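You operate a simulated robot arm through the tools that you are given. There is no shell and no other tool. Be economical: measure what you need, move in short steps, check, and stop when the job is done.

You run a simulated two-armed robot. Do the job below in one go: nothing can be reset, and whatever is moved stays where it is left.

TASK
Put the orange panel with a handle on the top of the long steel bench away on the grey table top. Put the purple felt-faced block on top of the black reel. Take the end cap with the largest size on its label from the top of the short steel bench and leave it on top of the small brown carton there. Put the green thread cone on the back of the sewing table. Do these in any order. Set down upright: purple felt-faced block, green thread cone.
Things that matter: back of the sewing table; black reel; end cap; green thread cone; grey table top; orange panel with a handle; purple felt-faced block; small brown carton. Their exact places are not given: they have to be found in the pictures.

Only the result counts: the job must be done as asked and must still hold three seconds after the hand-in. Knocking over, shifting, dropping, spilling or breaking anything else fails it. A push-on lid holds only when it is set on centred and level and pressed home; a screw cap is set on level and turned clockwise until tight.

THE ROBOT
Two 6-joint arms with three-finger grippers on one trunk, on a base that drives. Base frame: it is fixed to the floor where the robot stands at the start and does not move with it; the origin is under the middle of the robot, x ahead of it, y to its left, z up; the surface under the hand at the start is at about z = 850. Units: mm, degrees, N and s.
The left shoulder is at the start at [40, 147, 1342], the right one opposite. With the tool pointing down near the work surface each hand reaches from about 340 to 560 mm from the robot's upright axis, wherever it stands, measured 20 degrees to its own side. Places, roughly: back of the sewing table [-7000, 2400, 900]; black reel [-3750, -2250, 250]; end cap [500, -2000, 750]; green thread cone (6x6x11 cm) [-7100, 1000, 1300]; grey table top (80x19 cm) [-6360, 2740, 940]; orange panel with a handle (24x16x6 cm) [500, -100, 900]; purple felt-faced block (8x4x5 cm) [900, -1000, 900]; small brown carton [500, -2250, 1000]. Payload 2.69 kg a hand.
The tool frame of a hand sits at the grasp point between the pads (the TCP): z along the fingers, y along the line on which they close. The tips reach 29 mm beyond it. Largest opening 120 mm; the body of the gripper starts 78 mm behind the TCP.
Orientation is told as [roll, pitch, yaw] about the base's x, y, z axes, in that order, counted from this pose: with the fingers straight down and closing along the base's y, the tool's x points along the base's -x, its y along +y and its z along -z.

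THE INTERFACE
- The arms move only by the tool jog_arm. It takes "left_increments", "right_increments" or both (then of equal length, played together; a hand with none holds still); each is a list of rows, each a list of 3 entries, a list of its own where there are three numbers: the turn, a rotation vector about the base's x, y, z in units of 5 degrees (1.0 is 5 degrees), then the shift along the base's x, y, z in units of 25 mm (1.0 is 25 mm), then the gripper command, from -1 (shut) to 1 (fully open), values between in proportion. In form: [[[ax, ay, az], [tx, ty, tz], jaw], ...]. A call has 1 to 10 rows; each row shifts and turns the commanded pose from where the row before left it. A call with a number of a shift or a turn outside -1 to 1 is refused whole. A row lasts 0.2 s, in which the tool goes at most 50 mm and 8.6 degrees; a call with a longer step from one row to the next is refused whole, and so is a gripper value outside its range. A pose out of reach is approached as far as the arm can. The call stops where the force on the tool passes 40 N (or 10 N more than at its start, if that is more) or the arm is blocked; 0.2 s more then pass. The fingers move at their own pace and stop on an object; they squeeze with about 42 N. The grip force told is the motor's: it shows also when the fingers shut on nothing. Time passes only in rows, and 0.2 s behind the last, so rows that do not move let the fingers close. The reply holds the time, the measured pose of the TCP, the force on the tool along the base axes, the opening and the grip force, in the units named above and with some noise, with the torque about the TCP (base axes, N m) and any sound that the robot's microphone picked up.
- Cameras (640 x 400 px; columns grow to the right, rows downward): "scene" is now at [84, 1.2, 1541.2]; the picture's right is [0.07, -1.00, -0.00], its down [-0.82, -0.06, -0.58] and it looks along [0.57, 0.04, -0.82] (base axes); focal length 280 px, centre (320, 200). "left" rides on the left gripper at [63, 0, -104] in its tool frame; the picture's right is [0.00, 1.00, 0.00], its down [-0.83, 0.00, -0.56] and it looks along [-0.56, 0.00, 0.83] (tool axes); focal length 275 px, centre (320, 200). "right" rides on the right gripper at [63, 0, -104] in its tool frame; the picture's right is [0.00, 1.00, 0.00], its down [-0.83, 0.00, -0.56] and it looks along [-0.56, 0.00, 0.83] (tool axes); focal length 275 px, centre (320, 200).
- get_image(camera): a new picture of that camera. The clock stands still meanwhile.
- lift_body(by): slides the trunk up (or, below 0, down) by that many mm; the arms and the scene camera ride with it, the base frame stays. It gives what a move gives, with no picture.
- steer(legs): drives the robot by 1 to 6 legs, each [ahead, turn to the left] in mm and degrees, along the robot's own axes; the way and the turn of a leg run together, so that a leg with both is an arc; at most 1500 mm and 180 degrees a leg. The arms and the cameras ride along, it lands a little off, and it stops where it bumps. It gives what a move gives.
- turn_head(pan, tilt): turns the head with the scene camera to pan (to the left, within 86 degrees either way) and tilt (down, from -29 to 69), counted from straight ahead of the robot. It gives what a move gives.
- probe_pixels(camera, pixels): for up to 12 pixels [column, row] of the newest picture of that camera ("zoom" is the newest enlarged one), the place [x, y, z] in the base frame of the surface seen there, good to about 2 mm, but the place of the scene camera against the robot may be out by one fixed shift of up to 12 mm in any direction. The clock stands still meanwhile.
- zoom(camera, box): a new picture of the part [left, top, right, bottom] of that camera's present view, enlarged. The clock stands still meanwhile.
- job_done(): hands the job in; it is judged then, once.

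Work in short steps. Measure before you move; look again where a grasp or a placing could have gone wrong, and mend it. You have 110 turns and 92 pictures in all, those below and enlarged ones among them. Open the grippers and draw the arms clear of the work before you hand the job in, unless the task says otherwise; then end with one line.

The tools are called after ">>>" as name(argument=value, ...) on one line, values as JSON. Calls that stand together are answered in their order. jog_arm: Moves the arms, as the interface text tells. Its arguments: {"type":"object","properties":{"left_increments":{"type":"array"},"right_increments":{"type":"array"}},"required":[]} The other tools are called the same way: lift_body (by) slides the trunk up or down; steer (legs) drives the base; turn_head (pan, tilt) turns the head that bears the scene camera; get_image (camera) takes a picture; probe_pixels (camera, pixels) gives the place of the surface under pixels of a picture; zoom (camera, box) takes an enlarged picture of a part of a camera's view; job_done () hands the job in.

At the start:

```text
t: 0.0
left_tcp_pos: [533.8, 147.0, 1064.5]
left_tool_rot: [0.0, 0.0, 0.1]
left_contact_force: [0.0, -0.7, 0.0]
left_ft_torque: [-0.03, -0.02, 0.01]
left_finger_gap: 120.1
left_grasp_force: 0.1
right_tcp_pos: [485.0, -253.5, 999.6]
right_tool_rot: [0.0, -0.1, 0.1]
right_contact_force: [0.6, 0.3, 0.3]
right_ft_torque: [0.01, 0.01, -0.01]
right_finger_gap: 120.2
right_grasp_force: 0.0
trunk travel left (down, up): [-468.0, 29.0]
robot x, y, heading: [-3.5, -0.2, -0.1]
head pan, tilt: [3.9, 54.8]
```

scene: 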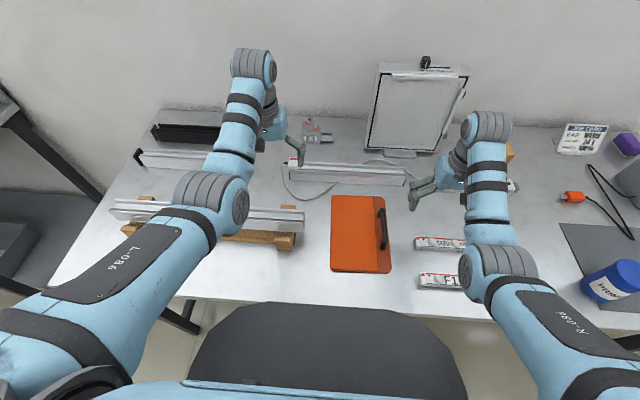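
right: 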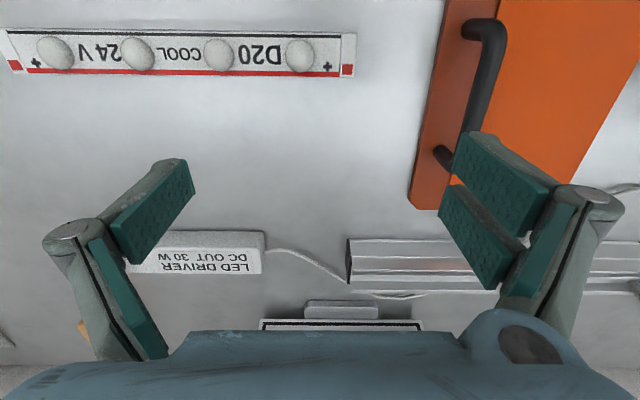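
left: 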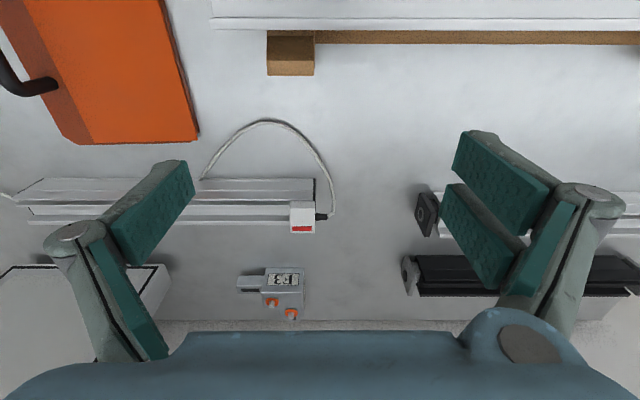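

The orange panel lies at scene about (360,232) with its black handle at (382,228); the right hand camera sees the handle at (480,80). I probe the handle and panel in both cameras.

>>> probe_pixels(camera="right", pixels=[[489, 27], [485, 80], [466, 125], [443, 157], [440, 90], [413, 206], [447, 5], [560, 60], [530, 130], [300, 140]])

>>> probe_pixels(camera="scene", pixels=[[381, 212], [383, 228], [384, 247], [332, 197], [384, 198], [330, 269], [391, 271], [360, 232], [625, 143], [580, 140]])

>>> zoom(camera="scene", box=[300, 170, 460, 290])

```text
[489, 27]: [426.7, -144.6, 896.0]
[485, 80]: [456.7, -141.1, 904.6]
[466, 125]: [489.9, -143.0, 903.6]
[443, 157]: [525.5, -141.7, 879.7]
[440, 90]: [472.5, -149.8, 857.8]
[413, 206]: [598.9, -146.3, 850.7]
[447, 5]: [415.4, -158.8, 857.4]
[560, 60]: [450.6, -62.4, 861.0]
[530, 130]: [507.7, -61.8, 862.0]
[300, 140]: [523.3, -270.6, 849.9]
```

```text
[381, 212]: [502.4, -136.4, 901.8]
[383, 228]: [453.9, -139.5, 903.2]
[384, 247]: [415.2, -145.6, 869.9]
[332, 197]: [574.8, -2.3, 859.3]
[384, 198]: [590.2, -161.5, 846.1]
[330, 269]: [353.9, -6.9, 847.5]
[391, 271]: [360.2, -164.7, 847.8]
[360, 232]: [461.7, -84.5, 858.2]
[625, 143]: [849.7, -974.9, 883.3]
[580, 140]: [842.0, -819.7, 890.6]
```

```text
3.33 times, centred on (380, 230) of scene
```

zoom: 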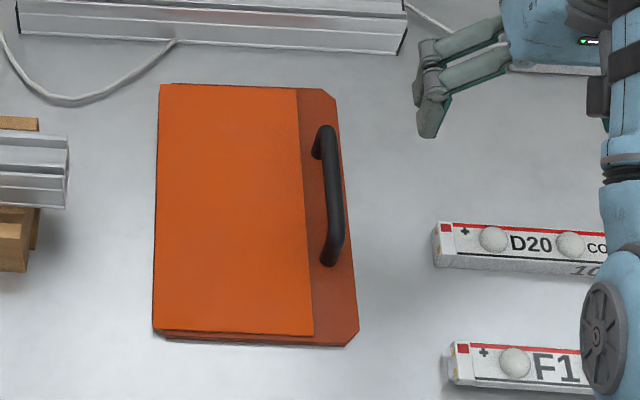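

Panel: x 356–594, y −2…−165, handle bar along x at y≈−142, top z≈905; scene and hand cameras agree within a few mm. I'll do the end cap first; look right to see the way and the short bench.

>>> turn_head(pan=-70, tilt=25)

>>> get_image(camera="scene")

```text
t: 1.5
left_tcp_pos: [534.0, 146.8, 1064.9]
left_tool_rot: [0.0, 0.0, 0.1]
left_contact_force: [-0.1, -0.1, 0.3]
left_ft_torque: [0.0, 0.0, 0.0]
left_finger_gap: 120.3
left_grasp_force: 0.2
right_tcp_pos: [485.2, -253.5, 999.5]
right_tool_rot: [0.0, -0.1, 0.2]
right_contact_force: [-0.1, -0.5, -0.2]
right_ft_torque: [0.01, 0.0, 0.0]
right_finger_gap: 120.0
right_grasp_force: 0.1
trunk travel left (down, up): [-468.0, 29.0]
robot x, y, heading: [-3.2, -0.8, -0.3]
head pan, tilt: [-70.0, 25.0]
```

```text
87 pictures are left
```

scene: 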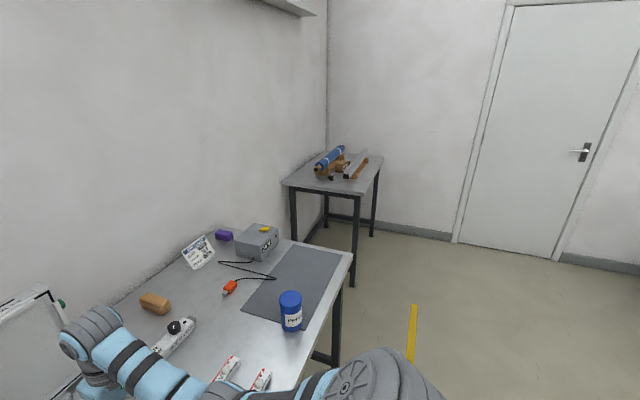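

The purple block is at (224,235), and the short bench at (335,175). I probe benches, floor and zoom in.

>>> probe_pixels(camera="scene", pixels=[[224, 233], [352, 254], [291, 187], [360, 193], [383, 158], [350, 172], [440, 270], [270, 250], [311, 320], [450, 236], [322, 165], [430, 300]])

>>> zoom(camera="scene", box=[270, 130, 400, 211])

>>> zoom(camera="scene", box=[170, 210, 360, 330])

```text
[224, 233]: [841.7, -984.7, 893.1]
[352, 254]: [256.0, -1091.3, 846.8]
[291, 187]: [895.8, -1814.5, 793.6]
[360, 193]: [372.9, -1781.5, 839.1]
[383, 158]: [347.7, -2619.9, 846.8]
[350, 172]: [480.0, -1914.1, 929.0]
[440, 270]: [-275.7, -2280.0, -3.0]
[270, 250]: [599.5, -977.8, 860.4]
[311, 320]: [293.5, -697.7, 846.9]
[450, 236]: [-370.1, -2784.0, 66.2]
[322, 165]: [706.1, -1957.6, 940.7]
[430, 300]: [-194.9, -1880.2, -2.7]
```

```text
4.92 times, centred on (335, 170) of scene
```

zoom: 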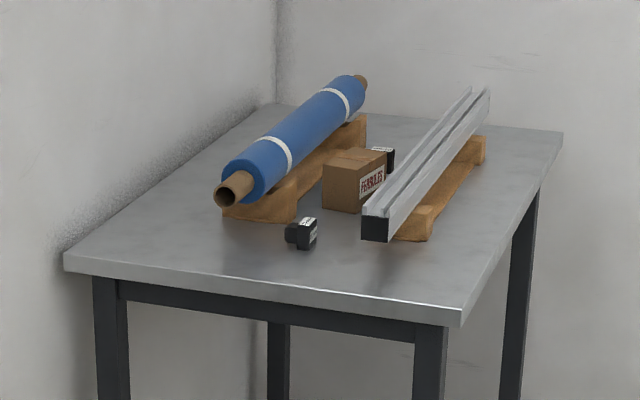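

```text
3.33 times, centred on (265, 270) of scene
```

zoom: 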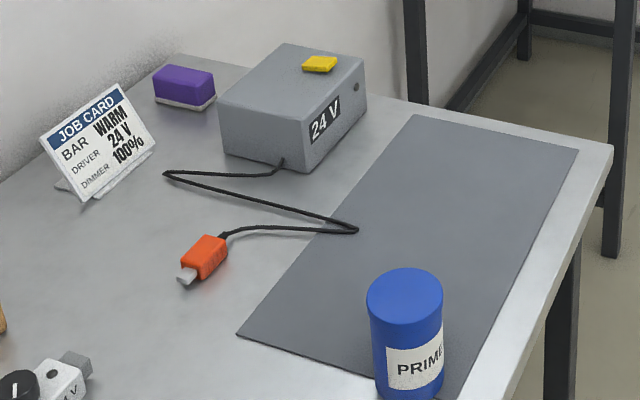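

The short bench's top is at z≈845, with its front edge at x≈355 and y −1790…−2620. I drive there: back off, turn right, go along, turn to face it.

>>> steer(legs=[[-300, 0], [0, -90], [1040, 0], [1040, 0], [0, 90]])

>>> turn_head(pan=0, tilt=40)

>>> get_image(camera="scene")

```text
t: 21.1
left_tcp_pos: [250.1, -1916.0, 1063.5]
left_tool_rot: [0.1, 0.1, 2.0]
left_contact_force: [1.0, 0.2, 0.3]
left_ft_torque: [0.04, 0.01, -0.02]
left_finger_gap: 119.9
left_grasp_force: 0.0
right_tcp_pos: [215.1, -2317.1, 999.9]
right_tool_rot: [0.1, 0.0, 1.9]
right_contact_force: [-0.2, -0.5, 0.1]
right_ft_torque: [0.0, 0.01, 0.0]
right_finger_gap: 119.8
right_grasp_force: 0.0
trunk travel left (down, up): [-468.0, 29.0]
robot x, y, heading: [-281.0, -2076.6, 1.8]
head pan, tilt: [-70.0, 25.0]
```

```text
t: 22.5
left_tcp_pos: [251.4, -1915.8, 1063.4]
left_tool_rot: [-0.2, -0.1, 2.0]
left_contact_force: [0.0, 0.0, 1.2]
left_ft_torque: [0.02, 0.02, 0.02]
left_finger_gap: 120.0
left_grasp_force: 0.1
right_tcp_pos: [215.1, -2316.9, 999.0]
right_tool_rot: [-0.1, 0.0, 1.9]
right_contact_force: [-1.2, -0.1, -0.3]
right_ft_torque: [-0.01, 0.0, 0.03]
right_finger_gap: 120.3
right_grasp_force: 0.0
trunk travel left (down, up): [-468.0, 29.0]
robot x, y, heading: [-275.4, -2080.2, 2.0]
head pan, tilt: [0.0, 40.0]
```

```text
84 pictures are left
```

scene: 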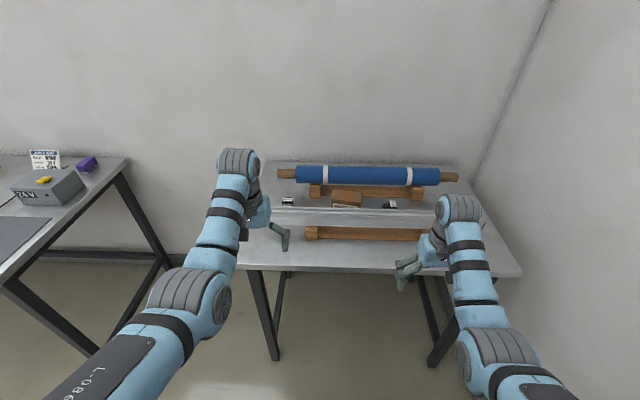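

The table is straight ahead. I raise the right hand 50 mm and drive 230 mm closer, then look down.

>>> jog_arm(right_increments=[[[0, 0, 0], [0, 0, 1], 1], [[0, 0, 0], [0, 0, 1], 1]])

>>> steer(legs=[[230, -2]])

>>> turn_head(pan=0, tilt=48)

>>> get_image(camera="scene")

>>> get_image(camera="left")

>>> get_image(camera="right")

```text
t: 23.1
left_tcp_pos: [252.8, -1915.7, 1063.5]
left_tool_rot: [0.1, 0.1, 2.1]
left_contact_force: [0.5, 1.0, -0.3]
left_ft_torque: [0.01, -0.01, -0.04]
left_finger_gap: 119.9
left_grasp_force: 0.1
right_tcp_pos: [239.2, -2318.3, 1031.1]
right_tool_rot: [0.0, 0.1, 2.0]
right_contact_force: [0.0, 0.0, 0.5]
right_ft_torque: [-0.03, 0.0, -0.01]
right_finger_gap: 120.1
right_grasp_force: 0.0
right hand out of reach, approached as far as the arm can: row 1, 2
trunk travel left (down, up): [-468.0, 29.0]
robot x, y, heading: [-276.0, -2079.5, 1.9]
head pan, tilt: [0.0, 40.0]
```

```text
t: 24.9
left_tcp_pos: [488.1, -1931.7, 1067.1]
left_tool_rot: [-0.1, -0.1, -0.1]
left_contact_force: [-1.2, 0.7, -0.5]
left_ft_torque: [0.0, -0.04, -0.03]
left_finger_gap: 120.0
left_grasp_force: 0.0
right_tcp_pos: [460.1, -2333.4, 1032.8]
right_tool_rot: [0.1, -0.2, 0.0]
right_contact_force: [-0.4, 0.2, 1.2]
right_ft_torque: [-0.01, -0.01, -0.01]
right_finger_gap: 120.2
right_grasp_force: 0.0
trunk travel left (down, up): [-468.0, 29.0]
robot x, y, heading: [-43.1, -2076.8, -0.2]
head pan, tilt: [0.0, 40.0]
```

```text
t: 25.5
left_tcp_pos: [490.8, -1932.1, 1064.6]
left_tool_rot: [0.0, 0.0, -0.1]
left_contact_force: [-0.4, -0.4, 0.2]
left_ft_torque: [0.01, -0.01, 0.01]
left_finger_gap: 120.0
left_grasp_force: 0.1
right_tcp_pos: [464.0, -2333.0, 1031.0]
right_tool_rot: [-0.1, 0.0, -0.1]
right_contact_force: [-0.4, 0.0, 0.7]
right_ft_torque: [0.06, -0.03, 0.0]
right_finger_gap: 119.8
right_grasp_force: 0.0
trunk travel left (down, up): [-468.0, 29.0]
robot x, y, heading: [-41.5, -2078.2, -0.1]
head pan, tilt: [0.0, 48.0]
```

```text
83 pictures are left
```

scene: 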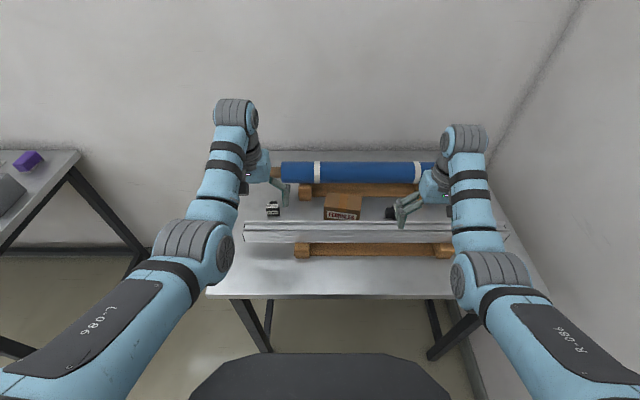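

```text
82 pictures are left
```

left: 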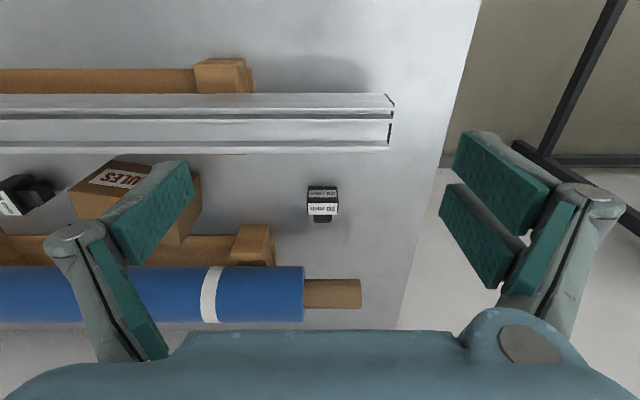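

```text
81 pictures are left
```

right: 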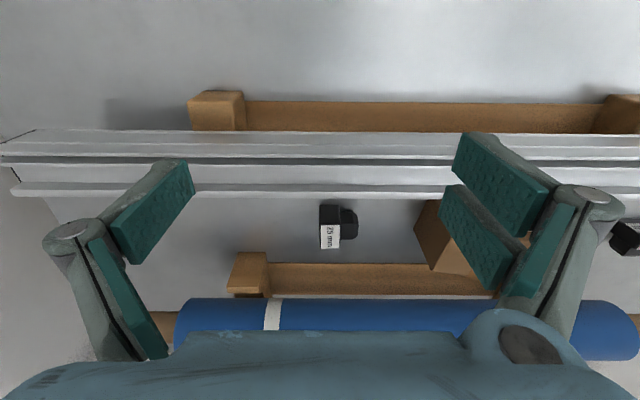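

Caps: left view (322,203) and (25,195); right view (335,225) and (625,238). Zoom on the labels.

>>> zoom(camera="left", box=[282, 170, 362, 230])

>>> zoom(camera="right", box=[295, 190, 375, 260])

>>> zoom(camera="scene", box=[240, 150, 500, 270])

>>> probe_pixels(camera="left", pixels=[[322, 208], [322, 193], [312, 190], [337, 190], [322, 219], [140, 175], [105, 185], [185, 220], [320, 130], [250, 105], [320, 60], [270, 300]])

>>> probe_pixels(camera="right", pixels=[[330, 238], [328, 215], [350, 222], [435, 210], [455, 250], [420, 235], [320, 190], [340, 145], [320, 260], [340, 320]])

```text
6.67 times, centred on (322, 200) of left
```

zoom: 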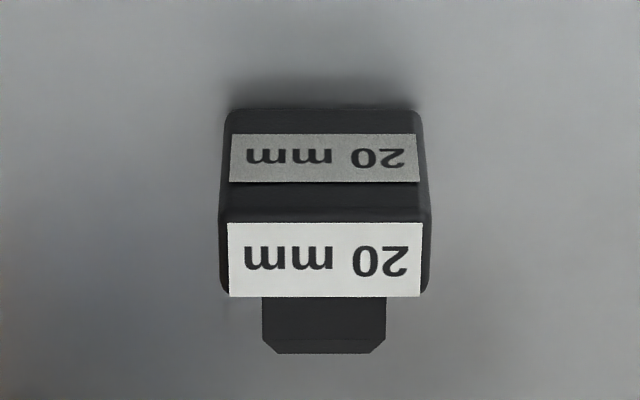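

```text
5.71 times, centred on (335, 225) of right
```

zoom: 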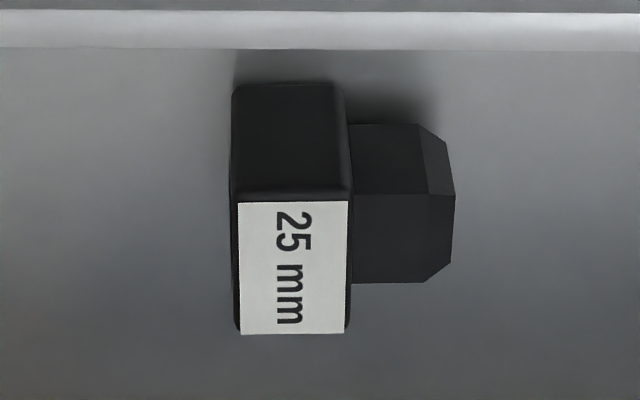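

```text
2.46 times, centred on (370, 210) of scene
```

zoom: 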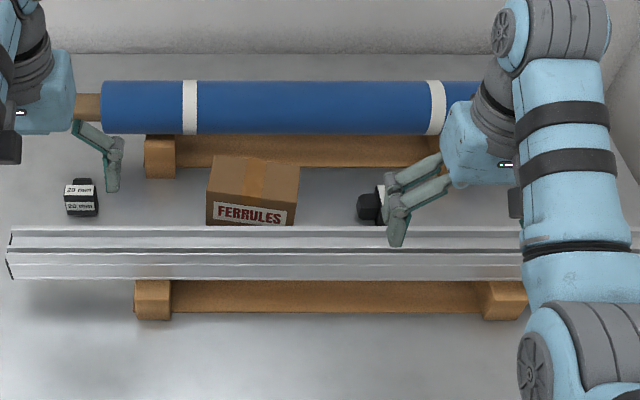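

```text
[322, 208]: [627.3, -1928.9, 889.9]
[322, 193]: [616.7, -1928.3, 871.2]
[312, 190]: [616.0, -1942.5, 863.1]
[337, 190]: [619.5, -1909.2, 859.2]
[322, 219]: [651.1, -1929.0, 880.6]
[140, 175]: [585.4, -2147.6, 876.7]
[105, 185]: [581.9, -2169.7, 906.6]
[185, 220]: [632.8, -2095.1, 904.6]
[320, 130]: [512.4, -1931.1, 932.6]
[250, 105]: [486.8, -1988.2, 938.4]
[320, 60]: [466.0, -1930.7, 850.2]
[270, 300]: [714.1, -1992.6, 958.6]
```

```text
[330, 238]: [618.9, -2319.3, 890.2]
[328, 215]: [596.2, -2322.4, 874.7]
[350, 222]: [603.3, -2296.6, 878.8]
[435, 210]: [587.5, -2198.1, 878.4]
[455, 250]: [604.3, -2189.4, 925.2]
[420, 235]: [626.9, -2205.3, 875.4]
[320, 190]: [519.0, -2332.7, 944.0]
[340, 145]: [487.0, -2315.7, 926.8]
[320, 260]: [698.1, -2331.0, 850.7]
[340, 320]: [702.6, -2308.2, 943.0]
```

The right cap (25 mm) is the larger one, at about (618,−2318), top z 890; carton top z≈925. I probe carton top corners in the scene zoom and cap corners in the right view.

>>> probe_pixels(camera="zoom", pixels=[[217, 160], [296, 169], [292, 200], [211, 195], [255, 180], [371, 205], [240, 150], [290, 120], [300, 232], [255, 90]])

>>> probe_pixels(camera="right", pixels=[[322, 227], [338, 227], [322, 246], [338, 246], [352, 218], [352, 230], [345, 236], [322, 210], [400, 196], [330, 257], [247, 262], [247, 290]])

```text
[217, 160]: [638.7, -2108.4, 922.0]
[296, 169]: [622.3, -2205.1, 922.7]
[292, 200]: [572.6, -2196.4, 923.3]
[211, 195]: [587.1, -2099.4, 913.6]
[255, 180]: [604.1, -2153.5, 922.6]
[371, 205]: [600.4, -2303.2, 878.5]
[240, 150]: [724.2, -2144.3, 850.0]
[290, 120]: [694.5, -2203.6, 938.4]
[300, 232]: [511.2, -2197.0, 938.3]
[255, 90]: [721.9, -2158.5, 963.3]
```

```text
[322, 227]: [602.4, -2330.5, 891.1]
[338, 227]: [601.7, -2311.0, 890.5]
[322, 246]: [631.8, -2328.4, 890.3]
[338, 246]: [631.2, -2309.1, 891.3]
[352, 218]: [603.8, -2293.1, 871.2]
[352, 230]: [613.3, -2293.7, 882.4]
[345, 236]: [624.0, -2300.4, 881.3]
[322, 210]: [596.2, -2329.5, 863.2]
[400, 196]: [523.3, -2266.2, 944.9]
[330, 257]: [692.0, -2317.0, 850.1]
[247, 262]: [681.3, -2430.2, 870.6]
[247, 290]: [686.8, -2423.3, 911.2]
```

The cap needs a reach of ~520 mm, so I drive 140 mm closer (same stand-off as at the long bench).

>>> steer(legs=[[140, 0]])

>>> get_image(camera="right")

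```text
t: 26.9
left_tcp_pos: [623.2, -1930.6, 1067.0]
left_tool_rot: [0.0, -0.4, 0.0]
left_contact_force: [0.0, -0.2, 1.7]
left_ft_torque: [0.02, -0.05, 0.02]
left_finger_gap: 120.0
left_grasp_force: 0.1
right_tcp_pos: [597.3, -2332.3, 1033.7]
right_tool_rot: [0.0, -0.3, 0.0]
right_contact_force: [-0.7, -0.3, -0.5]
right_ft_torque: [-0.01, -0.06, -0.02]
right_finger_gap: 119.9
right_grasp_force: 0.1
trunk travel left (down, up): [-468.0, 29.0]
robot x, y, heading: [95.6, -2073.8, 0.0]
head pan, tilt: [0.0, 48.0]
```

```text
77 pictures are left
```

right: 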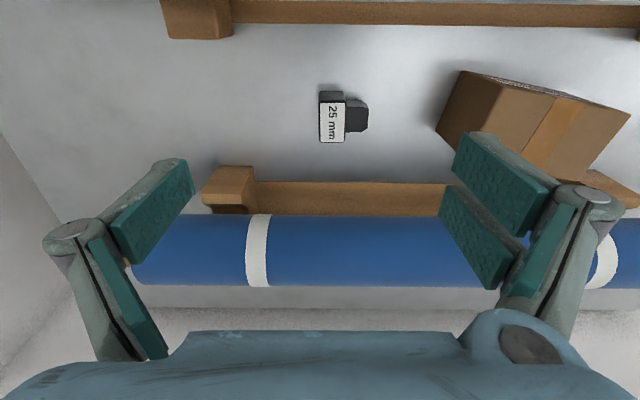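

The cap is clearly in view at (335,118). Probe it again from here.

>>> probe_pixels(camera="right", pixels=[[322, 106], [342, 106], [322, 139], [342, 139], [366, 112], [365, 128], [360, 105], [460, 73], [440, 125], [625, 112], [480, 135], [590, 180]])

```text
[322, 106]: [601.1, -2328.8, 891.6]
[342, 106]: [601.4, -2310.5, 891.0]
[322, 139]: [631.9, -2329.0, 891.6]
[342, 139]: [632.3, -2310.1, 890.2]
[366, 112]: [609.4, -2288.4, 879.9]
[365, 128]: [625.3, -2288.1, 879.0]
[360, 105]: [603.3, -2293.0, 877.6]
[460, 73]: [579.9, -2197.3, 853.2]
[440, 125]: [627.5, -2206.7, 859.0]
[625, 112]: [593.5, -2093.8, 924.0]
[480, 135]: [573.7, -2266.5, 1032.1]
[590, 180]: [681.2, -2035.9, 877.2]
```

Cap centre is (617, −2309), so I move the right hand over it and down to z≈900 first.

>>> jog_arm(right_increments=[[[0, 0, 0], [0.8, 0.92, 0], 0.7], [[0, 0, 0], [0, 0, -1], 0.7], [[0, 0, 0], [0, 0, -1], 0.7], [[0, 0, 0], [0, 0, -1], 0.7], [[0, 0, 0], [0, 0, -1], 0.7], [[0, 0, 0], [0, 0, -1], 0.7], [[0, 0, 0], [0, 0, 0], 0.7]])

```text
t: 28.5
left_tcp_pos: [629.9, -1929.8, 1063.8]
left_tool_rot: [0.0, -0.1, 0.1]
left_contact_force: [-0.3, -0.8, -0.7]
left_ft_torque: [-0.02, -0.01, 0.0]
left_finger_gap: 120.3
left_grasp_force: 0.1
right_tcp_pos: [623.6, -2308.8, 905.3]
right_tool_rot: [0.0, 0.0, 0.1]
right_contact_force: [0.2, 0.0, -0.4]
right_ft_torque: [0.0, 0.0, -0.01]
right_finger_gap: 102.2
right_grasp_force: 0.1
trunk travel left (down, up): [-468.0, 29.0]
robot x, y, heading: [96.6, -2074.3, 0.1]
head pan, tilt: [0.0, 48.0]
```

Now −6.5 mm in x, down 23 mm, and close.

>>> jog_arm(right_increments=[[[0, 0, 0], [-0.26, 0, -0.5], 0.7], [[0, 0, 0], [0, 0, -0.42], 0.7], [[0, 0, 0], [0, 0, 0], -1], [[0, 0, 0], [0, 0, 0], -1], [[0, 0, 0], [0, 0, 0], -1], [[0, 0, 0], [0, 0, 0], -1]])

>>> get_image(camera="right")

```text
t: 29.9
left_tcp_pos: [631.0, -1930.8, 1063.4]
left_tool_rot: [0.0, 0.0, 0.0]
left_contact_force: [0.9, -0.5, -0.4]
left_ft_torque: [-0.04, -0.03, 0.05]
left_finger_gap: 119.9
left_grasp_force: 0.1
right_tcp_pos: [613.1, -2308.0, 884.7]
right_tool_rot: [0.0, 0.2, 0.1]
right_contact_force: [-1.0, 0.0, -0.1]
right_ft_torque: [0.01, 0.04, 0.0]
right_finger_gap: 45.5
right_grasp_force: 42.5
right hand out of reach, approached as far as the arm can: row 2
trunk travel left (down, up): [-468.0, 29.0]
robot x, y, heading: [92.9, -2075.5, 0.0]
head pan, tilt: [0.0, 48.0]
```

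```text
76 pictures are left
```

right: 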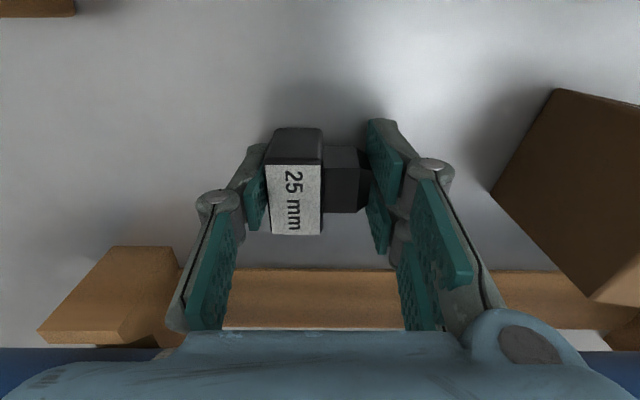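

Held (gap 45.5 mm). Lift 100 mm, then carry over the carton.

>>> jog_arm(right_increments=[[[0, 0, 0], [0, 0, 1], -1], [[0, 0, 0], [0, 0, 1], -1], [[0, 0, 0], [0, 0, 1], -1], [[0, 0, 0], [0, 0, 1], -1], [[0, 0, 0], [0, 1, 0], -1], [[0, 0, 0], [0, 1, 0], -1], [[0, 0, 0], [0, 1, 0], -1], [[0, 0, 0], [0, 1, 0], -1], [[0, 0, 0], [0, 1, 0], -1], [[0, 0, 0], [-0.4, 1, 0], -1]])

>>> get_image(camera="right")

>>> get_image(camera="scene")

```text
t: 32.1
left_tcp_pos: [631.3, -1929.3, 1063.5]
left_tool_rot: [-0.1, 0.1, 0.0]
left_contact_force: [-0.3, -0.5, 0.8]
left_ft_torque: [0.0, -0.01, 0.01]
left_finger_gap: 120.1
left_grasp_force: 0.1
right_tcp_pos: [603.7, -2156.5, 985.3]
right_tool_rot: [0.0, 0.0, 0.1]
right_contact_force: [0.1, 0.6, -1.0]
right_ft_torque: [-0.04, -0.04, -0.03]
right_finger_gap: 0.0
right_grasp_force: 28.6
trunk travel left (down, up): [-468.0, 29.0]
robot x, y, heading: [96.1, -2075.2, -0.0]
head pan, tilt: [0.0, 48.0]
```

```text
75 pictures are left
```

right: 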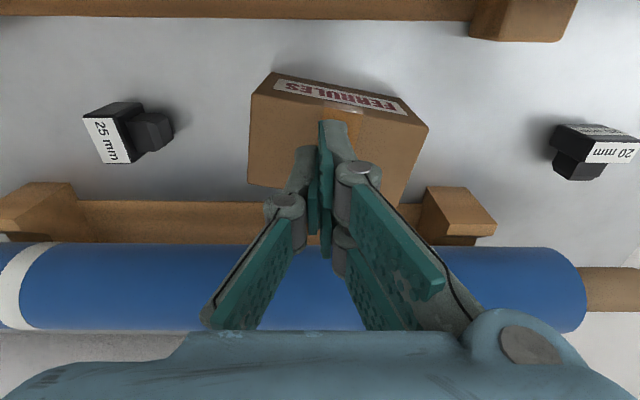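

```text
74 pictures are left
```

scene: 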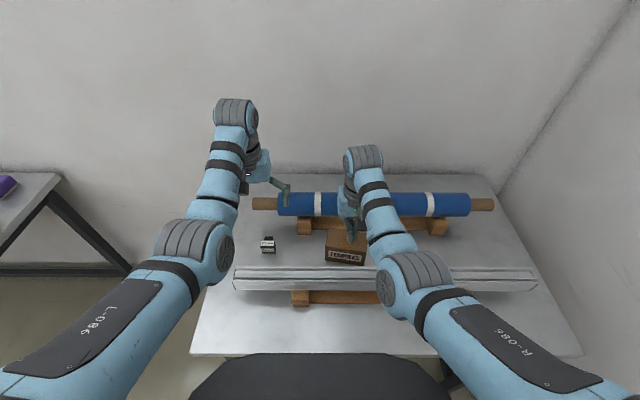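

The cap slipped out and stands at (125,130). I probe it; I'll regrip across its square body (closing along x), deeper, with the trunk lowered.

>>> zoom(camera="right", box=[60, 80, 220, 180])

>>> probe_pixels(camera="right", pixels=[[87, 123], [122, 119], [103, 160], [132, 160], [170, 125], [172, 143], [100, 108], [205, 210], [60, 190], [30, 210], [500, 12], [300, 12]])

```text
4.00 times, centred on (140, 130) of right
```

zoom: 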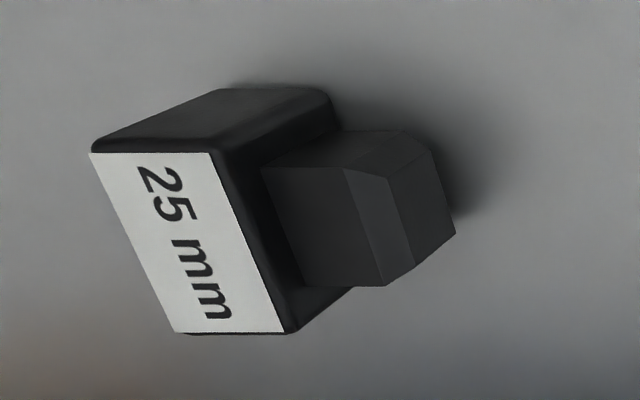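

```text
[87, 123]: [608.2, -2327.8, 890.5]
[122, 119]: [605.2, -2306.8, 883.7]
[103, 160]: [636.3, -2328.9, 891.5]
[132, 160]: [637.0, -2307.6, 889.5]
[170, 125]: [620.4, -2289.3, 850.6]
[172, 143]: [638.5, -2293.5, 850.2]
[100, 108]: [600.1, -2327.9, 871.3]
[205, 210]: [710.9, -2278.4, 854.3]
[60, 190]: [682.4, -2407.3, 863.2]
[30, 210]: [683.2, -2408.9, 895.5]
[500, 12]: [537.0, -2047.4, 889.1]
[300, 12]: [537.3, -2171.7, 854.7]
```

The cap barely shifted: body x 600–641, y −2332…−2307. I raise the hand, turn it 90° while moving back above the cap.

>>> jog_arm(right_increments=[[[0, 0, 0], [0, 0, 1], 0], [[0, 0, 0], [0, 0, 1], 0], [[0, 0, 1], [0.039, -0.36, 0], 0], [[0, 0, 1], [0.039, -0.36, 0], 0], [[0, 0, 1], [0.039, -0.36, 0], 0], [[0, 0, 1], [0.039, -0.36, 0], 0], [[0, 0, 1], [0.039, -0.36, 0], 0], [[0, 0, 1], [0.039, -0.36, 0], 0], [[0, 0, 1], [0.039, -0.36, 0], 0], [[0, 0, 1], [0.039, -0.36, 0], 0.3]])

>>> jog_arm(right_increments=[[[0, 0, 1], [0.039, -0.36, 0], 0.3], [[0, 0, 1], [0.039, -0.36, 0], 0.3], [[0, 0, 1], [0.039, -0.36, 0], 0.3], [[0, 0, 1], [0.039, -0.36, 0], 0.3], [[0, 0, 1], [0.039, -0.36, 0], 0.3], [[0, 0, 1], [0.039, -0.36, 0], 0.3], [[0, 0, 1], [0.039, -0.36, 0], 0.3], [[0, 0, 1], [0.039, -0.36, 0], 0.3], [[0, 0, 1], [0.039, -0.36, 0], 0.3], [[0, 0, 1], [0.039, -0.36, 0], 0.3]])

>>> lift_body(by=-40)

>>> get_image(camera="right")

```text
t: 34.3
left_tcp_pos: [630.2, -1929.7, 1065.1]
left_tool_rot: [-0.1, 0.0, -0.1]
left_contact_force: [-0.2, 0.9, 0.5]
left_ft_torque: [-0.02, -0.02, 0.0]
left_finger_gap: 120.1
left_grasp_force: 0.1
right_tcp_pos: [612.3, -2230.2, 1033.3]
right_tool_rot: [0.0, 0.0, 40.2]
right_contact_force: [0.0, -0.4, -0.5]
right_ft_torque: [0.01, 0.0, 0.02]
right_finger_gap: 78.2
right_grasp_force: 0.0
trunk travel left (down, up): [-468.0, 29.0]
robot x, y, heading: [93.2, -2075.1, 0.1]
head pan, tilt: [0.0, 48.0]
```

```text
t: 36.5
left_tcp_pos: [630.0, -1931.0, 1063.9]
left_tool_rot: [-0.1, -0.1, 0.0]
left_contact_force: [1.5, -0.1, -0.5]
left_ft_torque: [-0.02, 0.01, -0.01]
left_finger_gap: 119.7
left_grasp_force: 0.1
right_tcp_pos: [622.0, -2319.9, 1033.8]
right_tool_rot: [0.0, -0.1, 90.3]
right_contact_force: [0.1, 1.1, -0.5]
right_ft_torque: [0.01, -0.01, -0.01]
right_finger_gap: 78.0
right_grasp_force: 0.1
trunk travel left (down, up): [-468.0, 29.0]
robot x, y, heading: [90.9, -2081.5, 0.1]
head pan, tilt: [0.0, 48.0]
```

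```text
t: 37.3
left_tcp_pos: [630.3, -1930.8, 1023.2]
left_tool_rot: [0.1, 0.1, 0.0]
left_contact_force: [0.1, 0.7, 0.9]
left_ft_torque: [-0.02, 0.02, 0.02]
left_finger_gap: 120.0
left_grasp_force: 0.0
right_tcp_pos: [622.1, -2321.4, 993.5]
right_tool_rot: [0.0, 0.0, 90.1]
right_contact_force: [0.5, 0.2, -0.1]
right_ft_torque: [-0.04, 0.0, 0.03]
right_finger_gap: 78.0
right_grasp_force: 0.1
trunk travel left (down, up): [-428.0, 69.0]
robot x, y, heading: [96.3, -2076.3, -0.1]
head pan, tilt: [0.0, 48.0]
```

```text
72 pictures are left
```

right: 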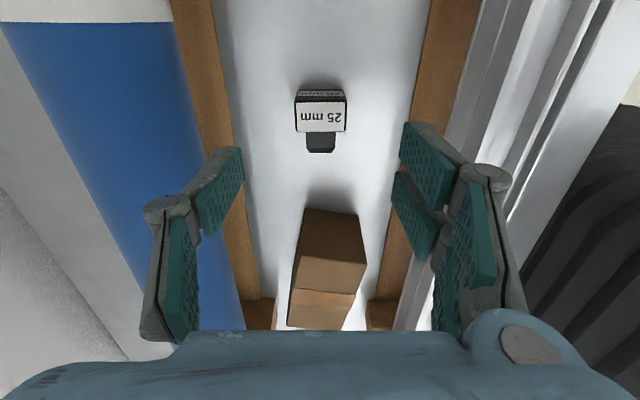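

Aligned over the corridor; cap at (320,118). Probe it and the rails next to the fingers.

>>> probe_pixels(camera="right", pixels=[[299, 103], [343, 105], [299, 130], [343, 130], [320, 116], [321, 145], [235, 130], [420, 100], [230, 80], [425, 50], [330, 240]])

```text
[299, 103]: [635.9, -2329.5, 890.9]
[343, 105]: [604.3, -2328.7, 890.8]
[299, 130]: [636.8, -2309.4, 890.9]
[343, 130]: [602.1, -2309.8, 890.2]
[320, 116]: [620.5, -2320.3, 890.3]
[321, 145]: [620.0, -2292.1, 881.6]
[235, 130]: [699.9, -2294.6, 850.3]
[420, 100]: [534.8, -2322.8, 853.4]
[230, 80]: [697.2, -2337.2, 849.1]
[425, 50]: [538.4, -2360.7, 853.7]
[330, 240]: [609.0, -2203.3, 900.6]
```

Centre (620,−2319.5) is under the tool; go down 111 mm and close.

>>> jog_arm(right_increments=[[[0, 0, 0], [-0.06, 0.05, -1], 0.3], [[0, 0, 0], [0, 0, -1], 0.3], [[0, 0, 0], [0, 0, -1], 0.3], [[0, 0, 0], [0, 0, -1], 0.3], [[0, 0, 0], [0, 0, -0.45], 0.3], [[0, 0, 0], [0, 0, 0], -1], [[0, 0, 0], [0, 0, 0], -1], [[0, 0, 0], [0, 0, 0], -1], [[0, 0, 0], [0, 0, 0], -1]])

>>> jog_arm(right_increments=[[[0, 0, 0], [0, 0, 0.5], -1], [[0, 0, 0], [0, 0, 0.5], -1], [[0, 0, 0], [0, 0, 0], -1]])

>>> get_image(camera="right")

```text
t: 39.3
left_tcp_pos: [630.5, -1929.9, 1023.8]
left_tool_rot: [0.0, 0.1, 0.0]
left_contact_force: [-0.3, 0.3, -0.6]
left_ft_torque: [0.01, -0.02, -0.01]
left_finger_gap: 119.8
left_grasp_force: 0.0
right_tcp_pos: [619.3, -2319.7, 883.8]
right_tool_rot: [0.0, 0.1, 90.1]
right_contact_force: [0.1, -0.5, 0.2]
right_ft_torque: [0.03, -0.02, -0.01]
right_finger_gap: 38.9
right_grasp_force: 42.5
trunk travel left (down, up): [-428.0, 69.0]
robot x, y, heading: [97.5, -2072.6, -0.0]
head pan, tilt: [0.0, 48.0]
```

```text
t: 40.1
left_tcp_pos: [629.6, -1930.8, 1025.2]
left_tool_rot: [-0.1, 0.0, -0.2]
left_contact_force: [-0.5, 1.1, 0.4]
left_ft_torque: [0.02, 0.02, 0.03]
left_finger_gap: 119.7
left_grasp_force: 0.2
right_tcp_pos: [620.5, -2319.1, 906.8]
right_tool_rot: [0.0, -0.1, 90.1]
right_contact_force: [-0.7, -0.6, -0.3]
right_ft_torque: [-0.02, 0.02, 0.04]
right_finger_gap: 38.5
right_grasp_force: 42.0
trunk travel left (down, up): [-428.0, 69.0]
robot x, y, heading: [94.0, -2079.9, 0.0]
head pan, tilt: [0.0, 48.0]
```

```text
71 pictures are left
```

right: 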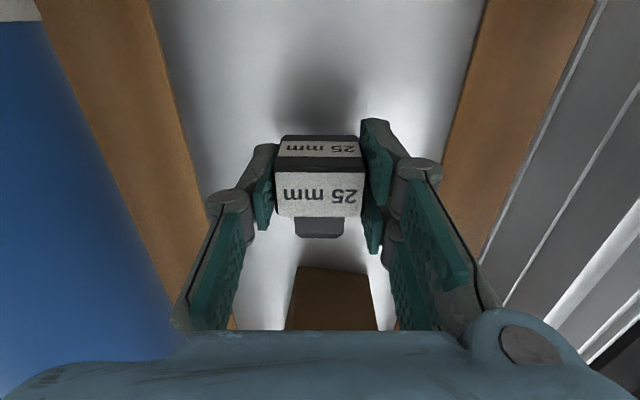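

Held this time (gap 38.5). Lift 75 mm more and carry over the carton centre (605,−2152).

>>> jog_arm(right_increments=[[[0, 0, 0], [0, 0, 1], -1], [[0, 0, 0], [0, 0, 1], -1], [[0, 0, 0], [0, 0, 1], -1], [[0, 0, 0], [-0.1, 1, 0], -1], [[0, 0, 0], [-0.1, 1, 0], -1], [[0, 0, 0], [-0.1, 1, 0], -1], [[0, 0, 0], [-0.1, 1, 0], -1], [[0, 0, 0], [-0.1, 1, 0], -1], [[0, 0, 0], [-0.1, 1, 0], -1], [[0, 0, 0], [0, 0.5, 0], -1]])

>>> get_image(camera="right")

>>> zoom(camera="scene", box=[240, 170, 460, 290])

```text
t: 42.3
left_tcp_pos: [629.9, -1929.8, 1023.8]
left_tool_rot: [0.1, 0.0, 0.0]
left_contact_force: [0.1, 0.0, -0.2]
left_ft_torque: [0.0, 0.01, -0.01]
left_finger_gap: 120.0
left_grasp_force: 0.0
right_tcp_pos: [605.2, -2156.3, 984.6]
right_tool_rot: [0.1, 0.1, 90.1]
right_contact_force: [-0.4, -0.3, -0.9]
right_ft_torque: [0.01, 0.01, 0.0]
right_finger_gap: 38.7
right_grasp_force: 41.9
trunk travel left (down, up): [-428.0, 69.0]
robot x, y, heading: [94.6, -2072.6, 0.3]
head pan, tilt: [0.0, 48.0]
```

```text
70 pictures are left
```

right: 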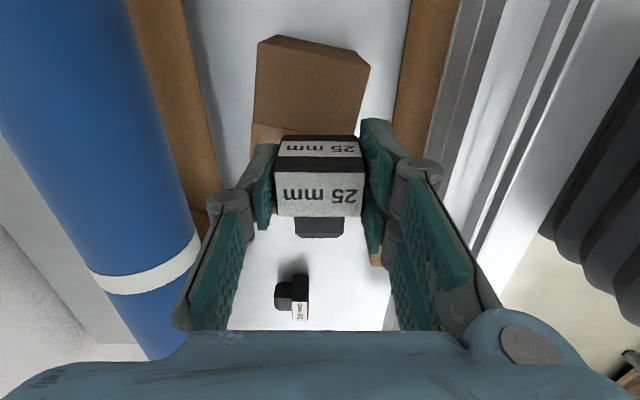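

```text
2.91 times, centred on (350, 230) of scene
```

zoom: 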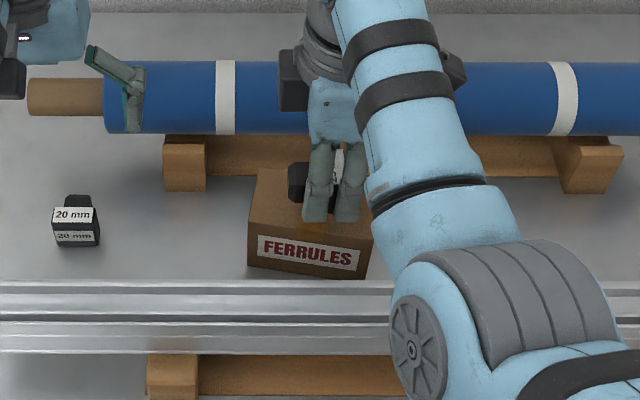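

Centred over the carton. Lower ~25 mm in small steps, watching force.

>>> jog_arm(right_increments=[[[0, 0, 0], [0, 0, -0.4], -1], [[0, 0, 0], [0, 0, -0.3], -1], [[0, 0, 0], [0, 0, -0.15], -1], [[0, 0, 0], [0, 0, -0.1], -1], [[0, 0, 0], [0, 0, -0.06], -1], [[0, 0, 0], [0, 0, 0], -1]])

```text
t: 43.7
left_tcp_pos: [630.5, -1930.1, 1024.7]
left_tool_rot: [0.0, 0.0, -0.1]
left_contact_force: [0.6, 0.1, 0.7]
left_ft_torque: [0.02, 0.0, 0.0]
left_finger_gap: 120.1
left_grasp_force: 0.0
right_tcp_pos: [605.0, -2156.7, 959.1]
right_tool_rot: [0.0, 0.0, 90.1]
right_contact_force: [0.6, 0.9, 4.8]
right_ft_torque: [-0.03, -0.03, 0.02]
right_finger_gap: 38.9
right_grasp_force: 42.4
trunk travel left (down, up): [-428.0, 69.0]
robot x, y, heading: [94.2, -2072.6, -0.2]
head pan, tilt: [0.0, 48.0]
```

Contact of 4.8 N felt; open gently and rise.

>>> jog_arm(right_increments=[[[0, 0, 0], [0, 0, 0], -0.2], [[0, 0, 0], [0, 0, 0], 0], [[0, 0, 0], [0, 0, 0], 0], [[0, 0, 0], [0, 0, 1], 0], [[0, 0, 0], [0, 0, 1], 0], [[0, 0, 0], [0, 0, 1], 0], [[0, 0, 0], [0, 0, 0.3], 0]])

>>> get_image(camera="right")

```text
t: 45.3
left_tcp_pos: [631.1, -1930.2, 1024.6]
left_tool_rot: [-0.1, 0.0, 0.0]
left_contact_force: [0.0, 0.0, -0.1]
left_ft_torque: [0.0, -0.04, -0.01]
left_finger_gap: 119.8
left_grasp_force: 0.0
right_tcp_pos: [614.0, -2154.3, 1038.1]
right_tool_rot: [-0.1, 0.0, 90.2]
right_contact_force: [0.0, 0.1, 0.5]
right_ft_torque: [-0.02, 0.01, 0.01]
right_finger_gap: 60.2
right_grasp_force: 0.0
right hand out of reach, approached as far as the arm can: row 6
trunk travel left (down, up): [-428.0, 69.0]
robot x, y, heading: [98.5, -2076.7, 0.0]
head pan, tilt: [0.0, 48.0]
```

```text
68 pictures are left
```

right: 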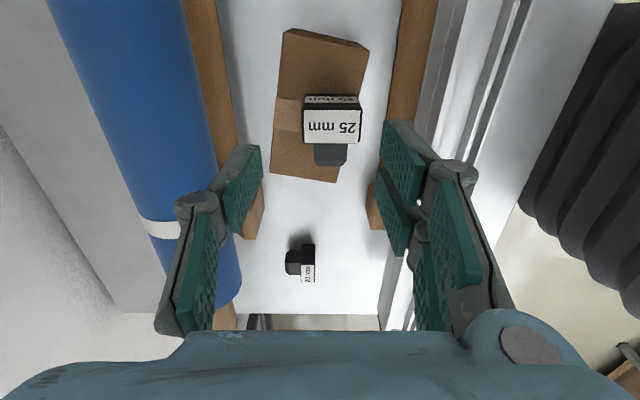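

End cap rests on the carton. Next the purple block: raise the trunk, back out, drive to the front of the gap between benches and look into it.

>>> lift_body(by=40)

>>> steer(legs=[[-370, 0], [0, 90], [640, 0]])

>>> turn_head(pan=-80, tilt=32)

>>> get_image(camera="scene")

```text
t: 46.1
left_tcp_pos: [631.0, -1930.5, 1065.0]
left_tool_rot: [0.0, 0.0, 0.0]
left_contact_force: [0.1, 0.0, -0.4]
left_ft_torque: [0.01, 0.03, 0.01]
left_finger_gap: 120.2
left_grasp_force: 0.0
right_tcp_pos: [612.3, -2154.5, 1077.6]
right_tool_rot: [-0.1, 0.1, 90.1]
right_contact_force: [-0.4, -0.4, 0.1]
right_ft_torque: [0.01, -0.02, 0.02]
right_finger_gap: 60.1
right_grasp_force: 0.0
trunk travel left (down, up): [-468.0, 29.0]
robot x, y, heading: [95.3, -2077.3, 0.2]
head pan, tilt: [0.0, 48.0]
```

```text
t: 55.4
left_tcp_pos: [-434.2, -915.0, 1065.4]
left_tool_rot: [0.0, -0.1, 90.8]
left_contact_force: [0.4, 1.7, 0.2]
left_ft_torque: [0.06, 0.04, -0.01]
left_finger_gap: 120.0
left_grasp_force: 0.1
right_tcp_pos: [-209.6, -930.1, 1077.9]
right_tool_rot: [-0.1, 0.0, -179.2]
right_contact_force: [-0.2, 0.6, 0.3]
right_ft_torque: [0.0, 0.02, 0.0]
right_finger_gap: 60.2
right_grasp_force: 0.1
trunk travel left (down, up): [-468.0, 29.0]
robot x, y, heading: [-279.0, -1444.5, 90.8]
head pan, tilt: [0.0, 48.0]
```

```text
t: 57.0
left_tcp_pos: [-434.0, -914.6, 1064.0]
left_tool_rot: [0.1, 0.1, 90.7]
left_contact_force: [-0.4, 0.0, -0.1]
left_ft_torque: [0.0, -0.02, -0.02]
left_finger_gap: 120.0
left_grasp_force: 0.1
right_tcp_pos: [-209.2, -928.2, 1078.0]
right_tool_rot: [-0.1, 0.0, -179.1]
right_contact_force: [0.5, 0.2, -0.3]
right_ft_torque: [0.05, 0.01, 0.0]
right_finger_gap: 59.9
right_grasp_force: 0.0
trunk travel left (down, up): [-468.0, 29.0]
robot x, y, heading: [-277.4, -1443.8, 90.8]
head pan, tilt: [-80.0, 32.0]
```

```text
67 pictures are left
```

scene: 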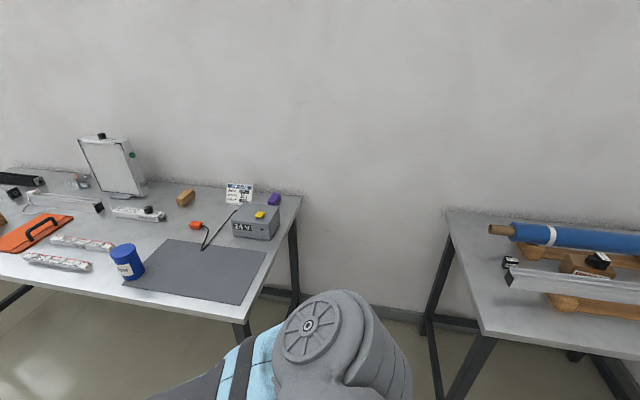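

>>> zoom(camera="scene", box=[200, 165, 310, 255])

>>> probe_pixels(camera="scene", pixels=[[301, 197], [241, 323], [447, 215], [482, 334], [274, 196], [279, 196], [275, 204], [233, 222], [272, 226], [278, 209], [380, 200], [238, 184]])

```text
4.44 times, centred on (255, 210) of scene
```

zoom: 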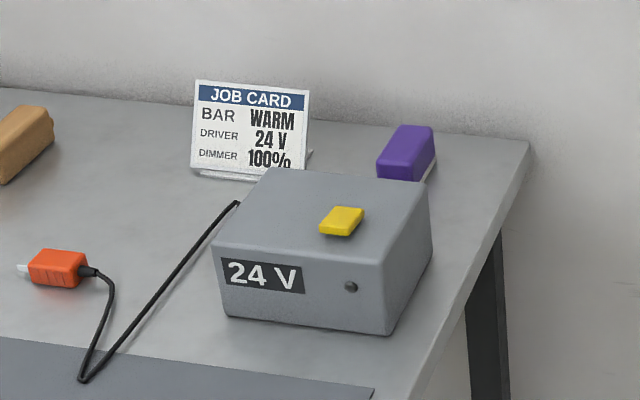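

```text
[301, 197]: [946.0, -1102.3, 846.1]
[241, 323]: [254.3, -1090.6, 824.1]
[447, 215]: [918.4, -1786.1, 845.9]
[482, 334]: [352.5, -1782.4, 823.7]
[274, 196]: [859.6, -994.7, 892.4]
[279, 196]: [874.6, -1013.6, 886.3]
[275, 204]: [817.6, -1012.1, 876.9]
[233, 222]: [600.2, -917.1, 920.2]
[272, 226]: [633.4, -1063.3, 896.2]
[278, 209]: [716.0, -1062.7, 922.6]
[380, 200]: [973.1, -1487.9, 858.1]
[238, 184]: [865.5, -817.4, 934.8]
```

Gap is clear (wall x≈970, block around (845,−990), along x). I turn to face −x, reverse into the gap, and turn to heading ~81°.

>>> steer(legs=[[0, 89.2], [-870, 0], [0, -98]])

>>> turn_head(pan=-20, tilt=50)

>>> get_image(camera="scene")

>>> get_image(camera="right")

```text
t: 69.5
left_tcp_pos: [520.3, -901.1, 1063.7]
left_tool_rot: [0.0, 0.0, 82.2]
left_contact_force: [-0.4, -0.8, -0.2]
left_ft_torque: [-0.04, -0.01, -0.01]
left_finger_gap: 119.9
left_grasp_force: 0.1
right_tcp_pos: [739.8, -949.4, 1076.6]
right_tool_rot: [0.0, -0.1, 172.2]
right_contact_force: [0.2, -0.7, 0.6]
right_ft_torque: [-0.01, -0.02, -0.01]
right_finger_gap: 59.9
right_grasp_force: 0.2
trunk travel left (down, up): [-468.0, 29.0]
robot x, y, heading: [591.3, -1451.0, 82.3]
head pan, tilt: [-80.0, 32.0]
```

```text
t: 70.8
left_tcp_pos: [520.8, -901.0, 1063.9]
left_tool_rot: [0.0, 0.0, 82.2]
left_contact_force: [-0.3, 0.7, -0.4]
left_ft_torque: [-0.02, -0.01, -0.03]
left_finger_gap: 120.3
left_grasp_force: 0.1
right_tcp_pos: [740.1, -949.4, 1078.0]
right_tool_rot: [-0.1, 0.1, 172.2]
right_contact_force: [0.6, 0.2, -0.6]
right_ft_torque: [-0.02, -0.01, -0.04]
right_finger_gap: 60.3
right_grasp_force: 0.0
trunk travel left (down, up): [-468.0, 29.0]
robot x, y, heading: [588.6, -1447.8, 82.2]
head pan, tilt: [-20.0, 50.0]
```

```text
65 pictures are left
```

scene: 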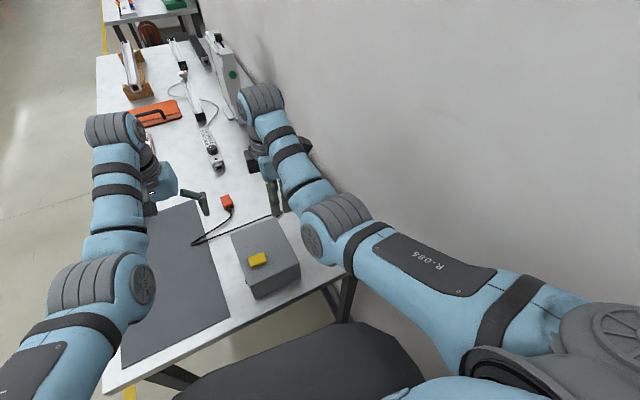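

```text
64 pictures are left
```

right: 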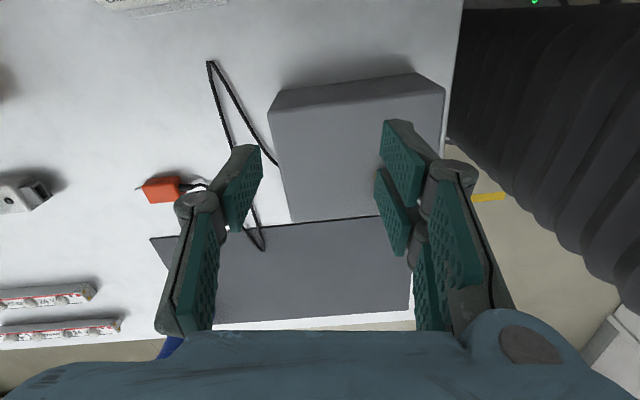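

The block is behind the right hand camera; I move the right hand by (+103,−41) to above it, squaring the yaw, and look.

>>> jog_arm(right_increments=[[[0, 0, 0.8], [0.85, -0.33, 0], 0.7], [[0, 0, 0.8], [0.85, -0.33, 0], 0.7], [[0, 0, 0], [0.85, -0.33, 0], 0.7], [[0, 0, 0], [0.85, -0.33, 0], 0.7], [[0, 0, 0], [0.7, -0.33, 0], 0.7]])

>>> get_image(camera="right")

```text
t: 72.0
left_tcp_pos: [520.6, -901.2, 1064.0]
left_tool_rot: [0.0, 0.0, 82.2]
left_contact_force: [-0.1, 0.0, -0.6]
left_ft_torque: [0.0, -0.03, 0.01]
left_finger_gap: 120.2
left_grasp_force: 0.1
right_tcp_pos: [843.0, -953.6, 1059.2]
right_tool_rot: [0.0, -0.1, -179.7]
right_contact_force: [0.2, -0.3, -0.9]
right_ft_torque: [-0.01, 0.02, 0.0]
right_finger_gap: 102.0
right_grasp_force: 0.0
right hand out of reach, approached as far as the arm can: row 1, 2, 3, 4, 5
trunk travel left (down, up): [-468.0, 29.0]
robot x, y, heading: [591.9, -1450.1, 82.3]
head pan, tilt: [-20.0, 50.0]
```

```text
63 pictures are left
```

right: 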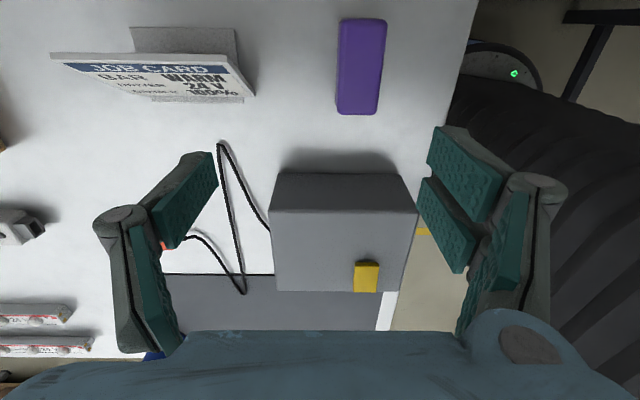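

The block is visible at (361,66), long axis along x. Probe it.

>>> probe_pixels(camera="right", pixels=[[343, 24], [383, 24], [341, 108], [373, 109], [361, 66], [338, 70], [300, 66], [275, 178], [430, 190], [345, 240]])

```text
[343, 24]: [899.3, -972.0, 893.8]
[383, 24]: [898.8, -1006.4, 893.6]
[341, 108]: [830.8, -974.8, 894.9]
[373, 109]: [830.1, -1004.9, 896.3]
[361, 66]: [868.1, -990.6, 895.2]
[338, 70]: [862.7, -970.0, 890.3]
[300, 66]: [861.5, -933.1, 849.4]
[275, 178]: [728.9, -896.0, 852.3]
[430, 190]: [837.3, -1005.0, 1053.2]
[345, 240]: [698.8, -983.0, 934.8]
```

Block centre (866,−990), top 895. Move over it and down to ~z 930, then check.

>>> jog_arm(right_increments=[[[0, 0, 0], [0.3, -0.75, -0.7], 0.7], [[0, 0, 0], [0.3, -0.7, -1], 0.7], [[0, 0, 0], [0, 0, -1], 0.7], [[0, 0, 0], [0, 0, -1], 0.7], [[0, 0, 0], [0, 0, -1], 0.7], [[0, 0, 0], [0, 0, 0], 0.7]])

```text
t: 73.4
left_tcp_pos: [520.2, -901.0, 1064.2]
left_tool_rot: [0.0, 0.1, 82.2]
left_contact_force: [0.9, -0.7, 0.1]
left_ft_torque: [-0.01, -0.02, -0.01]
left_finger_gap: 120.0
left_grasp_force: 0.1
right_tcp_pos: [856.7, -982.9, 938.8]
right_tool_rot: [-0.1, 0.0, -179.8]
right_contact_force: [-0.4, -0.4, 1.2]
right_ft_torque: [0.0, 0.0, 0.05]
right_finger_gap: 101.9
right_grasp_force: 0.1
right hand out of reach, approached as far as the arm can: row 1
trunk travel left (down, up): [-468.0, 29.0]
robot x, y, heading: [593.5, -1453.5, 82.0]
head pan, tilt: [-20.0, 50.0]
```

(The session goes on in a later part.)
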